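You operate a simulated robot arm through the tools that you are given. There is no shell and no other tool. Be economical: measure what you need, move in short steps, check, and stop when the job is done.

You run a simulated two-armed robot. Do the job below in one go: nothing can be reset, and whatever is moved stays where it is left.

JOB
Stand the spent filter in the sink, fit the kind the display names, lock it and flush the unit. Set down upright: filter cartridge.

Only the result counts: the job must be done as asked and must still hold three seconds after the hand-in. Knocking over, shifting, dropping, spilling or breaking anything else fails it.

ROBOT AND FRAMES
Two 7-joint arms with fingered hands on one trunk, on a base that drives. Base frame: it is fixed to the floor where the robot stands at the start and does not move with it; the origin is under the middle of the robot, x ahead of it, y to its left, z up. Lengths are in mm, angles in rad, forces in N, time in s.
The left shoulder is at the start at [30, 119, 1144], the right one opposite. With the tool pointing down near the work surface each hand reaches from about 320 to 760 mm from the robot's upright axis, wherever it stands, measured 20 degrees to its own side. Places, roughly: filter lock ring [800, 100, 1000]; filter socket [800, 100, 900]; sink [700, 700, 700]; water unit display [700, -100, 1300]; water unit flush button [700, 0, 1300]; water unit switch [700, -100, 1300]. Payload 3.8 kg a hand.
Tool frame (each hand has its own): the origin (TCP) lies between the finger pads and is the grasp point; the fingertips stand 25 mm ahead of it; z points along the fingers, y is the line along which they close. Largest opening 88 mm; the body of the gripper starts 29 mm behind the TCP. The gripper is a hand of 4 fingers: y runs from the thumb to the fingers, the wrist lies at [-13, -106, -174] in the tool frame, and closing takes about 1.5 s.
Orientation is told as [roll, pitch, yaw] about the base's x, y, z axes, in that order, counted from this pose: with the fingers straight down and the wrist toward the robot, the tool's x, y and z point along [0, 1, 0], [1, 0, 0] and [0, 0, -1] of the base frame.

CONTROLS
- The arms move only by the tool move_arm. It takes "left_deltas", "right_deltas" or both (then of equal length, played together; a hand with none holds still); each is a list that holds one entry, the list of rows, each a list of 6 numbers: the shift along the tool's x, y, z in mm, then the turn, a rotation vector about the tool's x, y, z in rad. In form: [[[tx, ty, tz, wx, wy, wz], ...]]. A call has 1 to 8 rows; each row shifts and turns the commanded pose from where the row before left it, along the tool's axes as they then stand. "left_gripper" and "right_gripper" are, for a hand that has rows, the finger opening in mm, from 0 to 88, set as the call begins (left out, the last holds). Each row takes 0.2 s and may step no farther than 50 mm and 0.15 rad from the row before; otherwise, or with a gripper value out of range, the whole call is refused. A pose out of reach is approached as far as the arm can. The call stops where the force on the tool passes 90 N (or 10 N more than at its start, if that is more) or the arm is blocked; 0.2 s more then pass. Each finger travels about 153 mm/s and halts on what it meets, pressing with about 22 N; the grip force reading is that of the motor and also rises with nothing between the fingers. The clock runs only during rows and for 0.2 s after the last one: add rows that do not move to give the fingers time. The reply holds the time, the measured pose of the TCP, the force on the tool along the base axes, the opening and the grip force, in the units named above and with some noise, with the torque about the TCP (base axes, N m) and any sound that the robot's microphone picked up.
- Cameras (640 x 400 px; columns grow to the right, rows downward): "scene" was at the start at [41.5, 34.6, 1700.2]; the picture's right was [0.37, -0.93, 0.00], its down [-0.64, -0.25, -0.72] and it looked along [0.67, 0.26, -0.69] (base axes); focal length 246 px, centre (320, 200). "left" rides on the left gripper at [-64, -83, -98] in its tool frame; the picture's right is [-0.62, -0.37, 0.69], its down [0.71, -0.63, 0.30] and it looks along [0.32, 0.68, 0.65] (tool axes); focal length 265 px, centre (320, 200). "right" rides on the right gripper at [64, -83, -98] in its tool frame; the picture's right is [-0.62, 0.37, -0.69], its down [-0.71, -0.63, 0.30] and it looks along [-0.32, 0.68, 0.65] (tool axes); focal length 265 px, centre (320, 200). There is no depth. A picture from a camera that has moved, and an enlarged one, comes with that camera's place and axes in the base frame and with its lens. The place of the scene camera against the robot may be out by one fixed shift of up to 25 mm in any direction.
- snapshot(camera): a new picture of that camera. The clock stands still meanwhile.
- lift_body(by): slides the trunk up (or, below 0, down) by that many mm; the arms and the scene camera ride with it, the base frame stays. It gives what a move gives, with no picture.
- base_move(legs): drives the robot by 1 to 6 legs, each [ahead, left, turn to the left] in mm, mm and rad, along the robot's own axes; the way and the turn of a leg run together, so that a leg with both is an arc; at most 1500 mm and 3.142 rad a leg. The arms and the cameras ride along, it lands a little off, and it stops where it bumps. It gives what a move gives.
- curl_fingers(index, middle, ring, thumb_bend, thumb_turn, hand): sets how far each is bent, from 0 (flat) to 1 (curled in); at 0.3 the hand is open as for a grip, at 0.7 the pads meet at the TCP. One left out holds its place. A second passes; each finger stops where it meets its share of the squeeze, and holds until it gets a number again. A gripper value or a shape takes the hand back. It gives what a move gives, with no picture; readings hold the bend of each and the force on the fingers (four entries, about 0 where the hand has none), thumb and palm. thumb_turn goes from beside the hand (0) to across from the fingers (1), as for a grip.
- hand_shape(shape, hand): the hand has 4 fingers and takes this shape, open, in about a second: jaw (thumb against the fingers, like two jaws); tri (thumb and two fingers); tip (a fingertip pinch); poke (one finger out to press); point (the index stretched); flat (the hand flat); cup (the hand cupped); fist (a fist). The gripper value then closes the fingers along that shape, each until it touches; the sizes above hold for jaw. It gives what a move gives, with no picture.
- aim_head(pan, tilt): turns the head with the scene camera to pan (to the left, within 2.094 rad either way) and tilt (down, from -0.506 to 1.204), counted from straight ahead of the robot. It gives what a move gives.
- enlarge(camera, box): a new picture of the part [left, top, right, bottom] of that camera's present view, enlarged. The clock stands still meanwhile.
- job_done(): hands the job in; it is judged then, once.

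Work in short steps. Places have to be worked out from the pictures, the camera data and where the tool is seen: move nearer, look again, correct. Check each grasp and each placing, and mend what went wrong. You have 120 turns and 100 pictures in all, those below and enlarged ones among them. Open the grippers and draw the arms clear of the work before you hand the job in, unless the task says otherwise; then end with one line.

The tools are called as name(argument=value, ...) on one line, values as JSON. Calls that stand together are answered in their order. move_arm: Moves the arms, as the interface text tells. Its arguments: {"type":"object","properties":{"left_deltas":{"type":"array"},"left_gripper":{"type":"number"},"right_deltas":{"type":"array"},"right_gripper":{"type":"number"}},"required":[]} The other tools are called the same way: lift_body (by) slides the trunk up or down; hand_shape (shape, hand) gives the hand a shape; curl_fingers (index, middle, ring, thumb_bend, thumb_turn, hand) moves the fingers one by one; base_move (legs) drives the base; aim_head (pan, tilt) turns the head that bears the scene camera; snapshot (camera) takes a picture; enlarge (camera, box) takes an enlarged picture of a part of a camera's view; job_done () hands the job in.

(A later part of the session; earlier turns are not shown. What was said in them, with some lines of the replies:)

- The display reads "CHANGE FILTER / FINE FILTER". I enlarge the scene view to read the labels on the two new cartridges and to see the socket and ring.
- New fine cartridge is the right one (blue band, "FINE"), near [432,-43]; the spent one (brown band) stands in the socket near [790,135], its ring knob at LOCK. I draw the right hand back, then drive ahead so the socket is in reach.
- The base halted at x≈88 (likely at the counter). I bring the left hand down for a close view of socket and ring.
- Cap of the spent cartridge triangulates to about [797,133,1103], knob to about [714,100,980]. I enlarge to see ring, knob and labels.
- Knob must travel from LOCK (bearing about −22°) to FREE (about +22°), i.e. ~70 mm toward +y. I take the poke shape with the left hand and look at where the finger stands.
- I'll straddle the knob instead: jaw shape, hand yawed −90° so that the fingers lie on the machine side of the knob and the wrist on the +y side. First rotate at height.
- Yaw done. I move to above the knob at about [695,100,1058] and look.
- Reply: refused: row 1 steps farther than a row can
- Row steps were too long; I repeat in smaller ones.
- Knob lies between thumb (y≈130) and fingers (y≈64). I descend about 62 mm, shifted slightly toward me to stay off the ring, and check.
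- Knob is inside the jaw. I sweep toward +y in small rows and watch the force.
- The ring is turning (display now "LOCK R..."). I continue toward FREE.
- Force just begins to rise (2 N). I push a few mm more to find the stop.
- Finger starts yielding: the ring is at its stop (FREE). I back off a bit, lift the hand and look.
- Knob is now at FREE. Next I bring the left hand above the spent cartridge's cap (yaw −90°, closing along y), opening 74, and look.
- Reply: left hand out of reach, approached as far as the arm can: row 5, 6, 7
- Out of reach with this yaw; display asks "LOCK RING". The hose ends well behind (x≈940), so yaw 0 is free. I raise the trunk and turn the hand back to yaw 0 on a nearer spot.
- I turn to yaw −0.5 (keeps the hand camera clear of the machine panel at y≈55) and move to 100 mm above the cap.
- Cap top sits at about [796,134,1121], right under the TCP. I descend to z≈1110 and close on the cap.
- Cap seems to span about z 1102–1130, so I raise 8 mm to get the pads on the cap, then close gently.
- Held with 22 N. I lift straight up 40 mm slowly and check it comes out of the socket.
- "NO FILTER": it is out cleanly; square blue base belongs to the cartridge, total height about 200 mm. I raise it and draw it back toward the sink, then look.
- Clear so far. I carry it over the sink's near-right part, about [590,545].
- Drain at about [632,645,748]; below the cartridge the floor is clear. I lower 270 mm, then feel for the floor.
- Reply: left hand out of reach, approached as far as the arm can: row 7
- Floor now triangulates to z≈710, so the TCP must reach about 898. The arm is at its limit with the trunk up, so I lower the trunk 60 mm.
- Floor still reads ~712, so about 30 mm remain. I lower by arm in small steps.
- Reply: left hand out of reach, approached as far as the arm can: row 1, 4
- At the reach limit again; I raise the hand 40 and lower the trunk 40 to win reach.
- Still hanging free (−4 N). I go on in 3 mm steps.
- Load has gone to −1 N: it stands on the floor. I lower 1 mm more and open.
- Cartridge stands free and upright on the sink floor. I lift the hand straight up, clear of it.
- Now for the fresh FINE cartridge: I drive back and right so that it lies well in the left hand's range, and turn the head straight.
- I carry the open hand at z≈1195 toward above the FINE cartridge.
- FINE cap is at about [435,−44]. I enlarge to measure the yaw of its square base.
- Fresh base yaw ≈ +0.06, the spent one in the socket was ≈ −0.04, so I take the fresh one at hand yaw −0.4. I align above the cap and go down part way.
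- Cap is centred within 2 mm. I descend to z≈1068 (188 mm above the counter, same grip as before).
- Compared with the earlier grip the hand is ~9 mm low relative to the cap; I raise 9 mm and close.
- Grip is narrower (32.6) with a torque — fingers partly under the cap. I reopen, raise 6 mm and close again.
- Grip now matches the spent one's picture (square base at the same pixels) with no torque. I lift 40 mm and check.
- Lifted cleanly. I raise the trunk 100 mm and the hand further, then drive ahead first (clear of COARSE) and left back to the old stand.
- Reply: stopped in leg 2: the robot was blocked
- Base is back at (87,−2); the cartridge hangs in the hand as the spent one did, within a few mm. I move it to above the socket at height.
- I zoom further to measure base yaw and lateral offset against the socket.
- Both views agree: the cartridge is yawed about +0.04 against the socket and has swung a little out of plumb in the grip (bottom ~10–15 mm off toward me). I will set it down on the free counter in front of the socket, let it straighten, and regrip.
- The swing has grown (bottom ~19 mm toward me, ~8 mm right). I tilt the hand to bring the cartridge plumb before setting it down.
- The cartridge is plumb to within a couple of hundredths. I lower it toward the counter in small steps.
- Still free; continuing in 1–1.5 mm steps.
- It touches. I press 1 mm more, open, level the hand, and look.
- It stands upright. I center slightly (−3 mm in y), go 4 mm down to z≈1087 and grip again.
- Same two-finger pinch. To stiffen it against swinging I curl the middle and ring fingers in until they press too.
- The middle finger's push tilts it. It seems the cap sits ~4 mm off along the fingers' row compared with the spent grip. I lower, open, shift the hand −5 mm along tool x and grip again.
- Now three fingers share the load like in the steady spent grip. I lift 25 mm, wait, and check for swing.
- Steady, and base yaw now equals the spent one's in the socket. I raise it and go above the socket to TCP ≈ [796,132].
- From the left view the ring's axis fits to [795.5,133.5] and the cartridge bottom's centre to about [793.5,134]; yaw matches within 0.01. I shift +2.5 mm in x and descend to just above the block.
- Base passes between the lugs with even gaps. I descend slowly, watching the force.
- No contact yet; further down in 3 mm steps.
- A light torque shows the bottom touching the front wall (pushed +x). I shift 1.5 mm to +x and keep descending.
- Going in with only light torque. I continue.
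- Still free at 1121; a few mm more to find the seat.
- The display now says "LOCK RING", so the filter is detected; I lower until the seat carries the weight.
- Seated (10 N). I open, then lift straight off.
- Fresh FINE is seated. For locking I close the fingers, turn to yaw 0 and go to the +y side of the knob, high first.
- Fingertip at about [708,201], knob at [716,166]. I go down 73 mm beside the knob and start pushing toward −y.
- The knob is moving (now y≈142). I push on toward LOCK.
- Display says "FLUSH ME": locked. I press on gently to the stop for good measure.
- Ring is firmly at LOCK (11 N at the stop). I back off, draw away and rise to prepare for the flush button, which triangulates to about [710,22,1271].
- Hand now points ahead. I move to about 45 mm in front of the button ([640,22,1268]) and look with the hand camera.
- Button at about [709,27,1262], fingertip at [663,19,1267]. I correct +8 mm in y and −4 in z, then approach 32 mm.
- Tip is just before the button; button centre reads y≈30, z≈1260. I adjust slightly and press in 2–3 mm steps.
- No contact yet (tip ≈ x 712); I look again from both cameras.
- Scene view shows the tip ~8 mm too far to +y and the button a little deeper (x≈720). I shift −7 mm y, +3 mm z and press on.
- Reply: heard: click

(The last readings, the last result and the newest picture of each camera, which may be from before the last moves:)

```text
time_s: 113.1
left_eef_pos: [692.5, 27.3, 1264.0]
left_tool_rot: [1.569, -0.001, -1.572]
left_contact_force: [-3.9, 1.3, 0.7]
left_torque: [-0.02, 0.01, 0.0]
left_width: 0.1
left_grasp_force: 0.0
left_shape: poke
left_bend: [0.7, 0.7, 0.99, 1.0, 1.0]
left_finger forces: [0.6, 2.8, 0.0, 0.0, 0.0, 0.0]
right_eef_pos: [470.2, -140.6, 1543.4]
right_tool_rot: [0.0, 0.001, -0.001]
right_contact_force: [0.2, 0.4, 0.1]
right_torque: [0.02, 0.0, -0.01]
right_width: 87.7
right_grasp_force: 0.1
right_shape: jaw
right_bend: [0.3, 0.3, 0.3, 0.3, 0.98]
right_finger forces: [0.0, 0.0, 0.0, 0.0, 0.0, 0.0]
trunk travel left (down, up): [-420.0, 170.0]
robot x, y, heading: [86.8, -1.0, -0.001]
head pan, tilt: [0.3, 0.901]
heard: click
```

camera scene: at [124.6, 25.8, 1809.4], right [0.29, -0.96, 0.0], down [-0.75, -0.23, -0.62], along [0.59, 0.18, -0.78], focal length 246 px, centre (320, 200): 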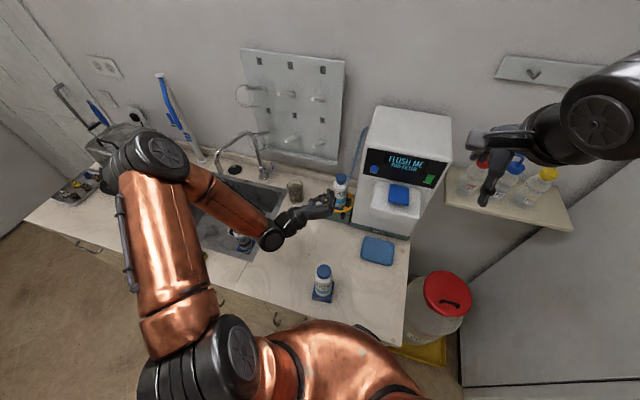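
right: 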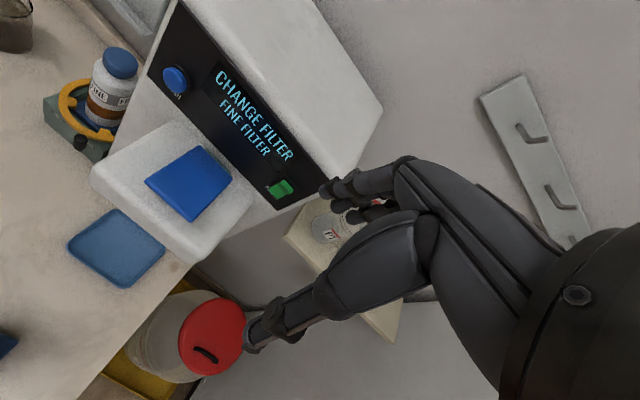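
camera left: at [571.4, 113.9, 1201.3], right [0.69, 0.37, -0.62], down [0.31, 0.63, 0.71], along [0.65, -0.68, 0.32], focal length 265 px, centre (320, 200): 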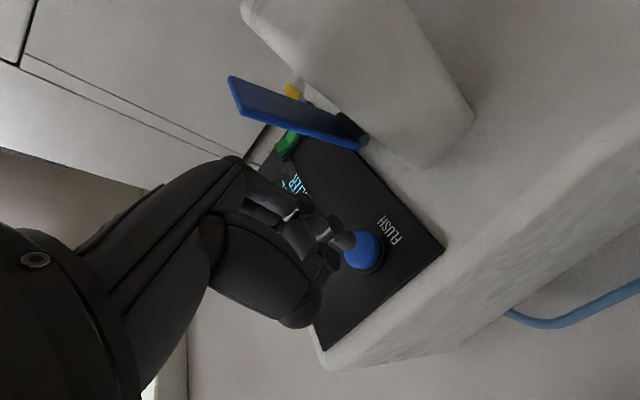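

Contact and a click. I check the display.

enlarge(camera="scene", box=[350, 135, 430, 185])

```text
8.00 times, centred on (390, 160) of scene
camera zoom: at [123.4, 25.6, 1809.5], right [0.29, -0.96, 0.0], down [-0.75, -0.23, -0.62], along [0.59, 0.18, -0.78], focal length 1965 px, centre (-240, 520)
```

zoom: 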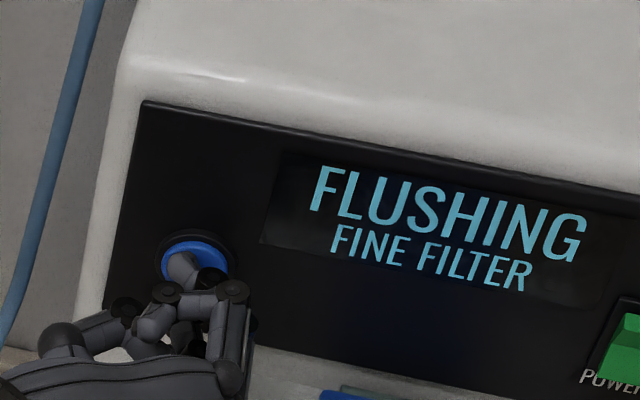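

"FLUSHING". I keep the button held for a couple of seconds and look again.

move_arm(left_deltas=[[[0, 0, 0, 0, 0, 0], [0, 0, 0, 0, 0, 0], [0, 0, 0, 0, 0, 0], [0, 0, 0, 0, 0, 0], [0, 0, 0, 0, 0, 0], [0, 0, 0, 0, 0, 0], [0, 0, 0, 0, 0, 0], [0, 0, 0, 0, 0, 0]]])

move_arm(left_deltas=[[[0, 0, 0, 0, 0, 0], [0, 0, 0, 0, 0, 0], [0, 0, 0, 0, 0, 0], [0, 0, 0, 0, 0, 0], [0, 0, 0, 0, 0, 0], [0, 0, 0, 0, 0, 0], [0, 0, 0, 0, 0, 0], [0, 0, 0, 0, 0, 0]]])

enlarge(camera="scene", box=[310, 135, 450, 225])

```text
time_s: 114.9
left_eef_pos: [692.3, 26.2, 1265.5]
left_tool_rot: [1.568, -0.001, -1.57]
left_contact_force: [-3.2, 0.5, 0.0]
left_torque: [0.02, 0.01, 0.02]
left_width: 0.0
left_grasp_force: 0.2
left_shape: poke
left_bend: [0.7, 0.7, 0.99, 1.0, 1.0]
left_finger forces: [0.8, 2.7, 0.0, 0.0, 0.0, 0.0]
right_eef_pos: [469.7, -140.6, 1543.0]
right_tool_rot: [0.0, 0.0, -0.002]
right_contact_force: [-0.4, -0.3, -0.2]
right_torque: [0.04, 0.0, 0.03]
right_width: 87.4
right_grasp_force: 0.1
right_shape: jaw
right_bend: [0.3, 0.3, 0.3, 0.3, 0.98]
right_finger forces: [0.0, 0.1, 0.0, 0.0, 0.0, 0.1]
trunk travel left (down, up): [-420.0, 170.0]
robot x, y, heading: [88.1, -3.6, -0.0]
head pan, tilt: [0.3, 0.901]
```

```text
time_s: 116.7
left_eef_pos: [693.9, 26.3, 1265.6]
left_tool_rot: [1.57, 0.0, -1.572]
left_contact_force: [-4.6, 1.2, -0.8]
left_torque: [0.03, -0.01, 0.01]
left_width: 0.1
left_grasp_force: 0.1
left_shape: poke
left_bend: [0.7, 0.7, 0.99, 1.0, 1.0]
left_finger forces: [0.7, 2.6, 0.1, 0.0, 0.0, 0.0]
right_eef_pos: [469.5, -141.4, 1540.6]
right_tool_rot: [-0.001, 0.0, -0.002]
right_contact_force: [0.0, 0.7, 0.2]
right_torque: [-0.04, 0.01, -0.01]
right_width: 87.7
right_grasp_force: 0.1
right_shape: jaw
right_bend: [0.3, 0.3, 0.3, 0.3, 0.98]
right_finger forces: [0.1, 0.0, 0.0, 0.1, 0.0, 0.1]
trunk travel left (down, up): [-420.0, 170.0]
robot x, y, heading: [85.7, 0.5, -0.004]
head pan, tilt: [0.3, 0.901]
```

```text
4.44 times, centred on (380, 180) of scene
camera zoom: at [123.4, 25.4, 1809.5], right [0.29, -0.96, 0.0], down [-0.75, -0.23, -0.62], along [0.59, 0.18, -0.78], focal length 1092 px, centre (53, 289)
```

zoom: 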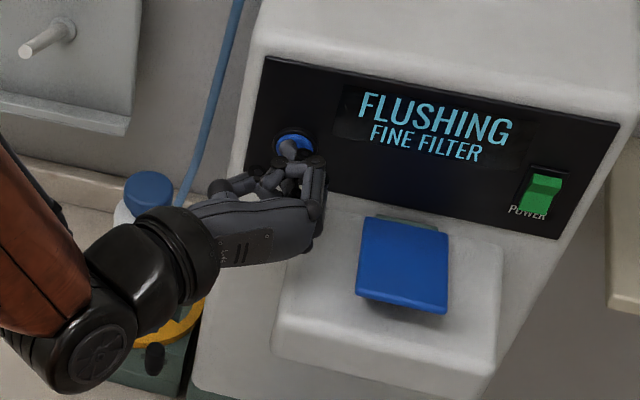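

Still flushing; I hold on several seconds more and check.

move_arm(left_deltas=[[[0, 0, 0, 0, 0, 0], [0, 0, 0, 0, 0, 0], [0, 0, 0, 0, 0, 0], [0, 0, 0, 0, 0, 0], [0, 0, 0, 0, 0, 0], [0, 0, 0, 0, 0, 0], [0, 0, 0, 0, 0, 0], [0, 0, 0, 0, 0, 0]]])

move_arm(left_deltas=[[[0, 0, 0, 0, 0, 0], [0, 0, 0, 0, 0, 0], [0, 0, 0, 0, 0, 0], [0, 0, 0, 0, 0, 0], [0, 0, 0, 0, 0, 0], [0, 0, 0, 0, 0, 0], [0, 0, 0, 0, 0, 0], [0, 0, 0, 0, 0, 0]]])

move_arm(left_deltas=[[[0, 0, 0, 0, 0, 0], [0, 0, 0, 0, 0, 0], [0, 0, 0, 0, 0, 0], [0, 0, 0, 0, 0, 0], [0, 0, 0, 0, 0, 0], [0, 0, 0, 0, 0, 0], [0, 0, 0, 0, 0, 0], [0, 0, 0, 0, 0, 0]]])

enlarge(camera="scene", box=[350, 135, 430, 185])

```text
time_s: 118.5
left_eef_pos: [693.7, 26.4, 1264.9]
left_tool_rot: [1.57, 0.002, -1.571]
left_contact_force: [-3.0, 0.0, -0.9]
left_torque: [0.0, 0.02, 0.0]
left_width: 0.0
left_grasp_force: 0.1
left_shape: poke
left_bend: [0.7, 0.7, 0.99, 1.0, 1.0]
left_finger forces: [0.7, 2.7, 0.1, 0.0, 0.1, 0.0]
right_eef_pos: [471.2, -141.4, 1542.2]
right_tool_rot: [-0.001, 0.001, -0.001]
right_contact_force: [-1.0, 0.1, 0.1]
right_torque: [0.01, 0.03, 0.0]
right_width: 87.8
right_grasp_force: 0.1
right_shape: jaw
right_bend: [0.3, 0.3, 0.3, 0.3, 0.98]
right_finger forces: [0.1, 0.0, 0.1, 0.0, 0.1, 0.0]
trunk travel left (down, up): [-420.0, 170.0]
robot x, y, heading: [85.6, -0.1, -0.001]
head pan, tilt: [0.3, 0.901]
```

```text
time_s: 120.3
left_eef_pos: [692.4, 26.7, 1264.9]
left_tool_rot: [1.569, 0.0, -1.571]
left_contact_force: [-3.1, 0.3, -0.6]
left_torque: [0.03, 0.02, 0.02]
left_width: 0.2
left_grasp_force: 0.1
left_shape: poke
left_bend: [0.7, 0.7, 0.99, 1.0, 1.0]
left_finger forces: [0.6, 2.7, 0.0, 0.1, 0.1, 0.1]
right_eef_pos: [470.4, -141.0, 1542.7]
right_tool_rot: [0.0, 0.0, -0.001]
right_contact_force: [-0.2, -0.4, -0.7]
right_torque: [0.0, 0.02, -0.02]
right_width: 87.8
right_grasp_force: 0.1
right_shape: jaw
right_bend: [0.3, 0.3, 0.3, 0.3, 0.98]
right_finger forces: [0.0, 0.0, 0.0, 0.1, 0.1, 0.1]
trunk travel left (down, up): [-420.0, 170.0]
robot x, y, heading: [85.7, -2.3, -0.003]
head pan, tilt: [0.3, 0.901]
```

```text
time_s: 122.1
left_eef_pos: [693.1, 26.2, 1264.3]
left_tool_rot: [1.569, -0.001, -1.572]
left_contact_force: [-3.5, 0.3, -1.9]
left_torque: [-0.01, -0.02, 0.0]
left_width: 0.0
left_grasp_force: 0.1
left_shape: poke
left_bend: [0.7, 0.7, 0.99, 1.0, 1.0]
left_finger forces: [0.7, 2.7, 0.0, 0.0, 0.0, 0.1]
right_eef_pos: [470.6, -140.7, 1542.8]
right_tool_rot: [0.0, 0.0, -0.003]
right_contact_force: [-0.3, 0.1, 0.2]
right_torque: [0.01, -0.02, -0.01]
right_width: 87.4
right_grasp_force: 0.1
right_shape: jaw
right_bend: [0.3, 0.3, 0.3, 0.3, 0.98]
right_finger forces: [0.0, 0.0, 0.1, 0.0, 0.0, 0.0]
trunk travel left (down, up): [-420.0, 170.0]
robot x, y, heading: [86.9, -1.2, -0.004]
head pan, tilt: [0.3, 0.901]
```

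```text
8.00 times, centred on (390, 160) of scene
camera zoom: at [123.4, 25.4, 1809.5], right [0.29, -0.96, 0.0], down [-0.75, -0.23, -0.62], along [0.59, 0.18, -0.78], focal length 1965 px, centre (-240, 520)
```

zoom: 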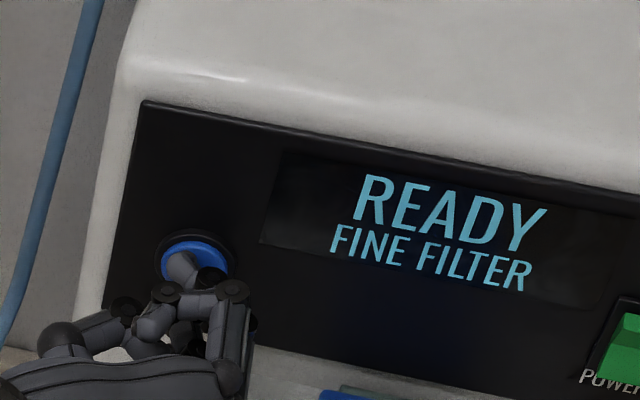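

"READY". I release the button, draw the hand straight back and to the side, and open it.

move_arm(left_deltas=[[[0, 0, -20, 0, 0, 0], [0, 0, -45, 0, 0, 0], [0, 0, -45, 0, 0, 0], [20, -20, -35, 0, 0, 0], [30, -35, 0, 0, 0, 0], [30, -35, 0, 0, 0, 0]]])

hand_shape(hand="left", shape="jaw")

snapshot(camera="scene")

enlarge(camera="scene", box=[310, 135, 450, 225])

```text
time_s: 123.5
left_eef_pos: [545.4, 116.9, 1346.3]
left_tool_rot: [1.571, -0.002, -1.573]
left_contact_force: [0.2, 0.3, 0.3]
left_torque: [0.02, -0.02, 0.0]
left_width: 0.0
left_grasp_force: 0.0
left_shape: poke
left_bend: [0.7, 0.7, 0.99, 1.0, 1.0]
left_finger forces: [0.1, 0.0, 0.0, 0.1, 0.1, 0.0]
right_eef_pos: [470.2, -140.4, 1543.5]
right_tool_rot: [0.001, 0.001, -0.002]
right_contact_force: [-0.8, 0.2, 0.8]
right_torque: [0.02, 0.01, -0.06]
right_width: 87.5
right_grasp_force: 0.1
right_shape: jaw
right_bend: [0.3, 0.3, 0.3, 0.3, 0.98]
right_finger forces: [0.0, 0.1, 0.1, 0.0, 0.0, 0.0]
trunk travel left (down, up): [-420.0, 170.0]
robot x, y, heading: [86.1, 0.0, -0.005]
head pan, tilt: [0.3, 0.901]
```

```text
time_s: 124.4
left_eef_pos: [549.1, 115.8, 1344.5]
left_tool_rot: [1.569, -0.001, -1.572]
left_contact_force: [-0.6, 0.5, 0.0]
left_torque: [0.03, 0.01, -0.01]
left_width: 87.6
left_grasp_force: 0.0
left_shape: jaw
left_bend: [0.3, 0.3, 0.3, 0.3, 0.98]
left_finger forces: [0.1, 0.0, 0.0, 0.1, 0.1, 0.0]
right_eef_pos: [470.8, -140.8, 1543.6]
right_tool_rot: [-0.001, 0.0, -0.002]
right_contact_force: [0.4, 0.1, -0.1]
right_torque: [0.01, 0.01, 0.0]
right_width: 87.8
right_grasp_force: 0.1
right_shape: jaw
right_bend: [0.3, 0.3, 0.3, 0.3, 0.98]
right_finger forces: [0.0, 0.0, 0.1, 0.0, 0.0, 0.0]
trunk travel left (down, up): [-420.0, 170.0]
robot x, y, heading: [83.2, -0.6, -0.003]
head pan, tilt: [0.3, 0.901]
```

```text
5 pictures are left
camera scene: at [124.3, 25.4, 1809.4], right [0.29, -0.96, 0.0], down [-0.75, -0.23, -0.62], along [0.59, 0.18, -0.78], focal length 246 px, centre (320, 200)
```

scene: 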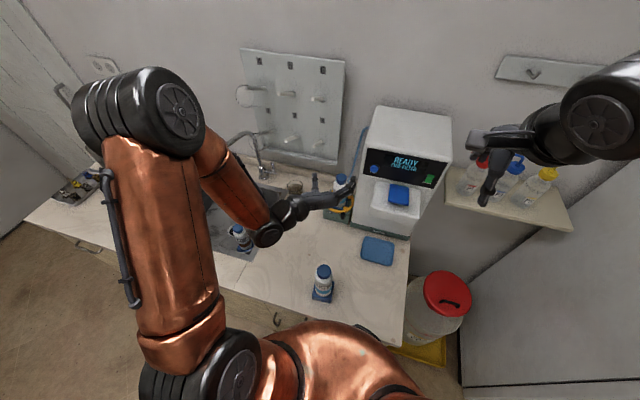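

```text
4.44 times, centred on (380, 180) of scene
camera zoom: at [124.3, 25.4, 1809.4], right [0.29, -0.96, 0.0], down [-0.75, -0.23, -0.62], along [0.59, 0.18, -0.78], focal length 1092 px, centre (53, 289)
```

zoom: 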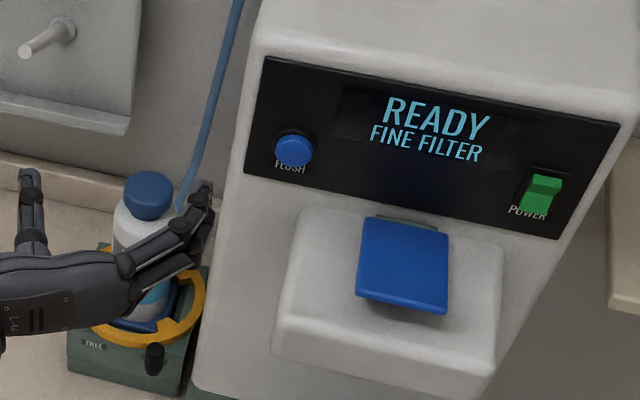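

READY stays and the knob is at LOCK. I draw the arm back further and check the spent cartridge in the sink.

move_arm(left_deltas=[[[0, -10, -40, 0, 0, 0], [20, -10, -40, 0, 0, 0], [20, -10, -40, 0, 0, 0]]])

enlarge(camera="scene", box=[200, 150, 370, 310])

```text
time_s: 125.2
left_eef_pos: [505.8, 183.4, 1372.0]
left_tool_rot: [1.569, 0.0, -1.572]
left_contact_force: [-0.3, 0.1, -0.3]
left_torque: [0.02, 0.03, 0.01]
left_width: 88.1
left_grasp_force: 0.0
left_shape: jaw
left_bend: [0.3, 0.3, 0.3, 0.3, 0.98]
left_finger forces: [0.0, 0.1, 0.0, 0.1, 0.1, 0.0]
left hand out of reach, approached as far as the arm can: row 1, 2, 3
right_eef_pos: [469.3, -141.4, 1542.5]
right_tool_rot: [0.001, 0.001, -0.002]
right_contact_force: [-0.3, -0.4, 0.7]
right_torque: [0.01, -0.02, -0.03]
right_width: 87.7
right_grasp_force: 0.1
right_shape: jaw
right_bend: [0.3, 0.3, 0.3, 0.3, 0.98]
right_finger forces: [0.0, 0.0, 0.0, 0.1, 0.1, 0.0]
trunk travel left (down, up): [-420.0, 170.0]
robot x, y, heading: [89.0, -3.0, -0.006]
head pan, tilt: [0.3, 0.901]
```

```text
2.50 times, centred on (285, 230) of scene
camera zoom: at [122.1, 25.9, 1809.5], right [0.29, -0.96, 0.0], down [-0.75, -0.23, -0.62], along [0.59, 0.18, -0.78], focal length 614 px, centre (408, 125)
```

zoom: 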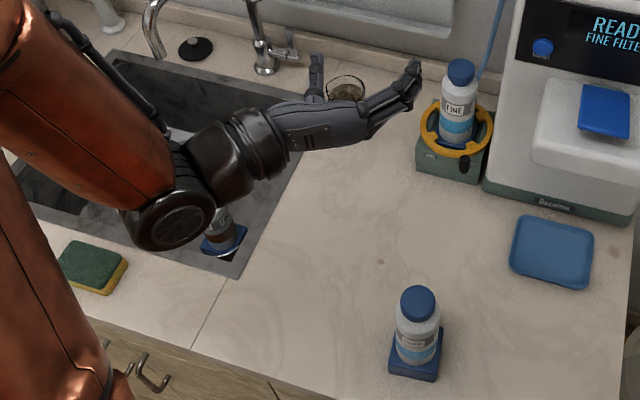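

Everything is in place: the spent cartridge stands in the sink, the new FINE one is seated with the ring at LOCK, the display shows READY, and the hands are open and clear. I hand in.

job_done()

```text
The job is handed in.
```

The spent filter is standing upright in the sink, and the new FINE cartridge is fitted and locked. The unit has been flushed, and its display now reads "READY / FINE FILTER".
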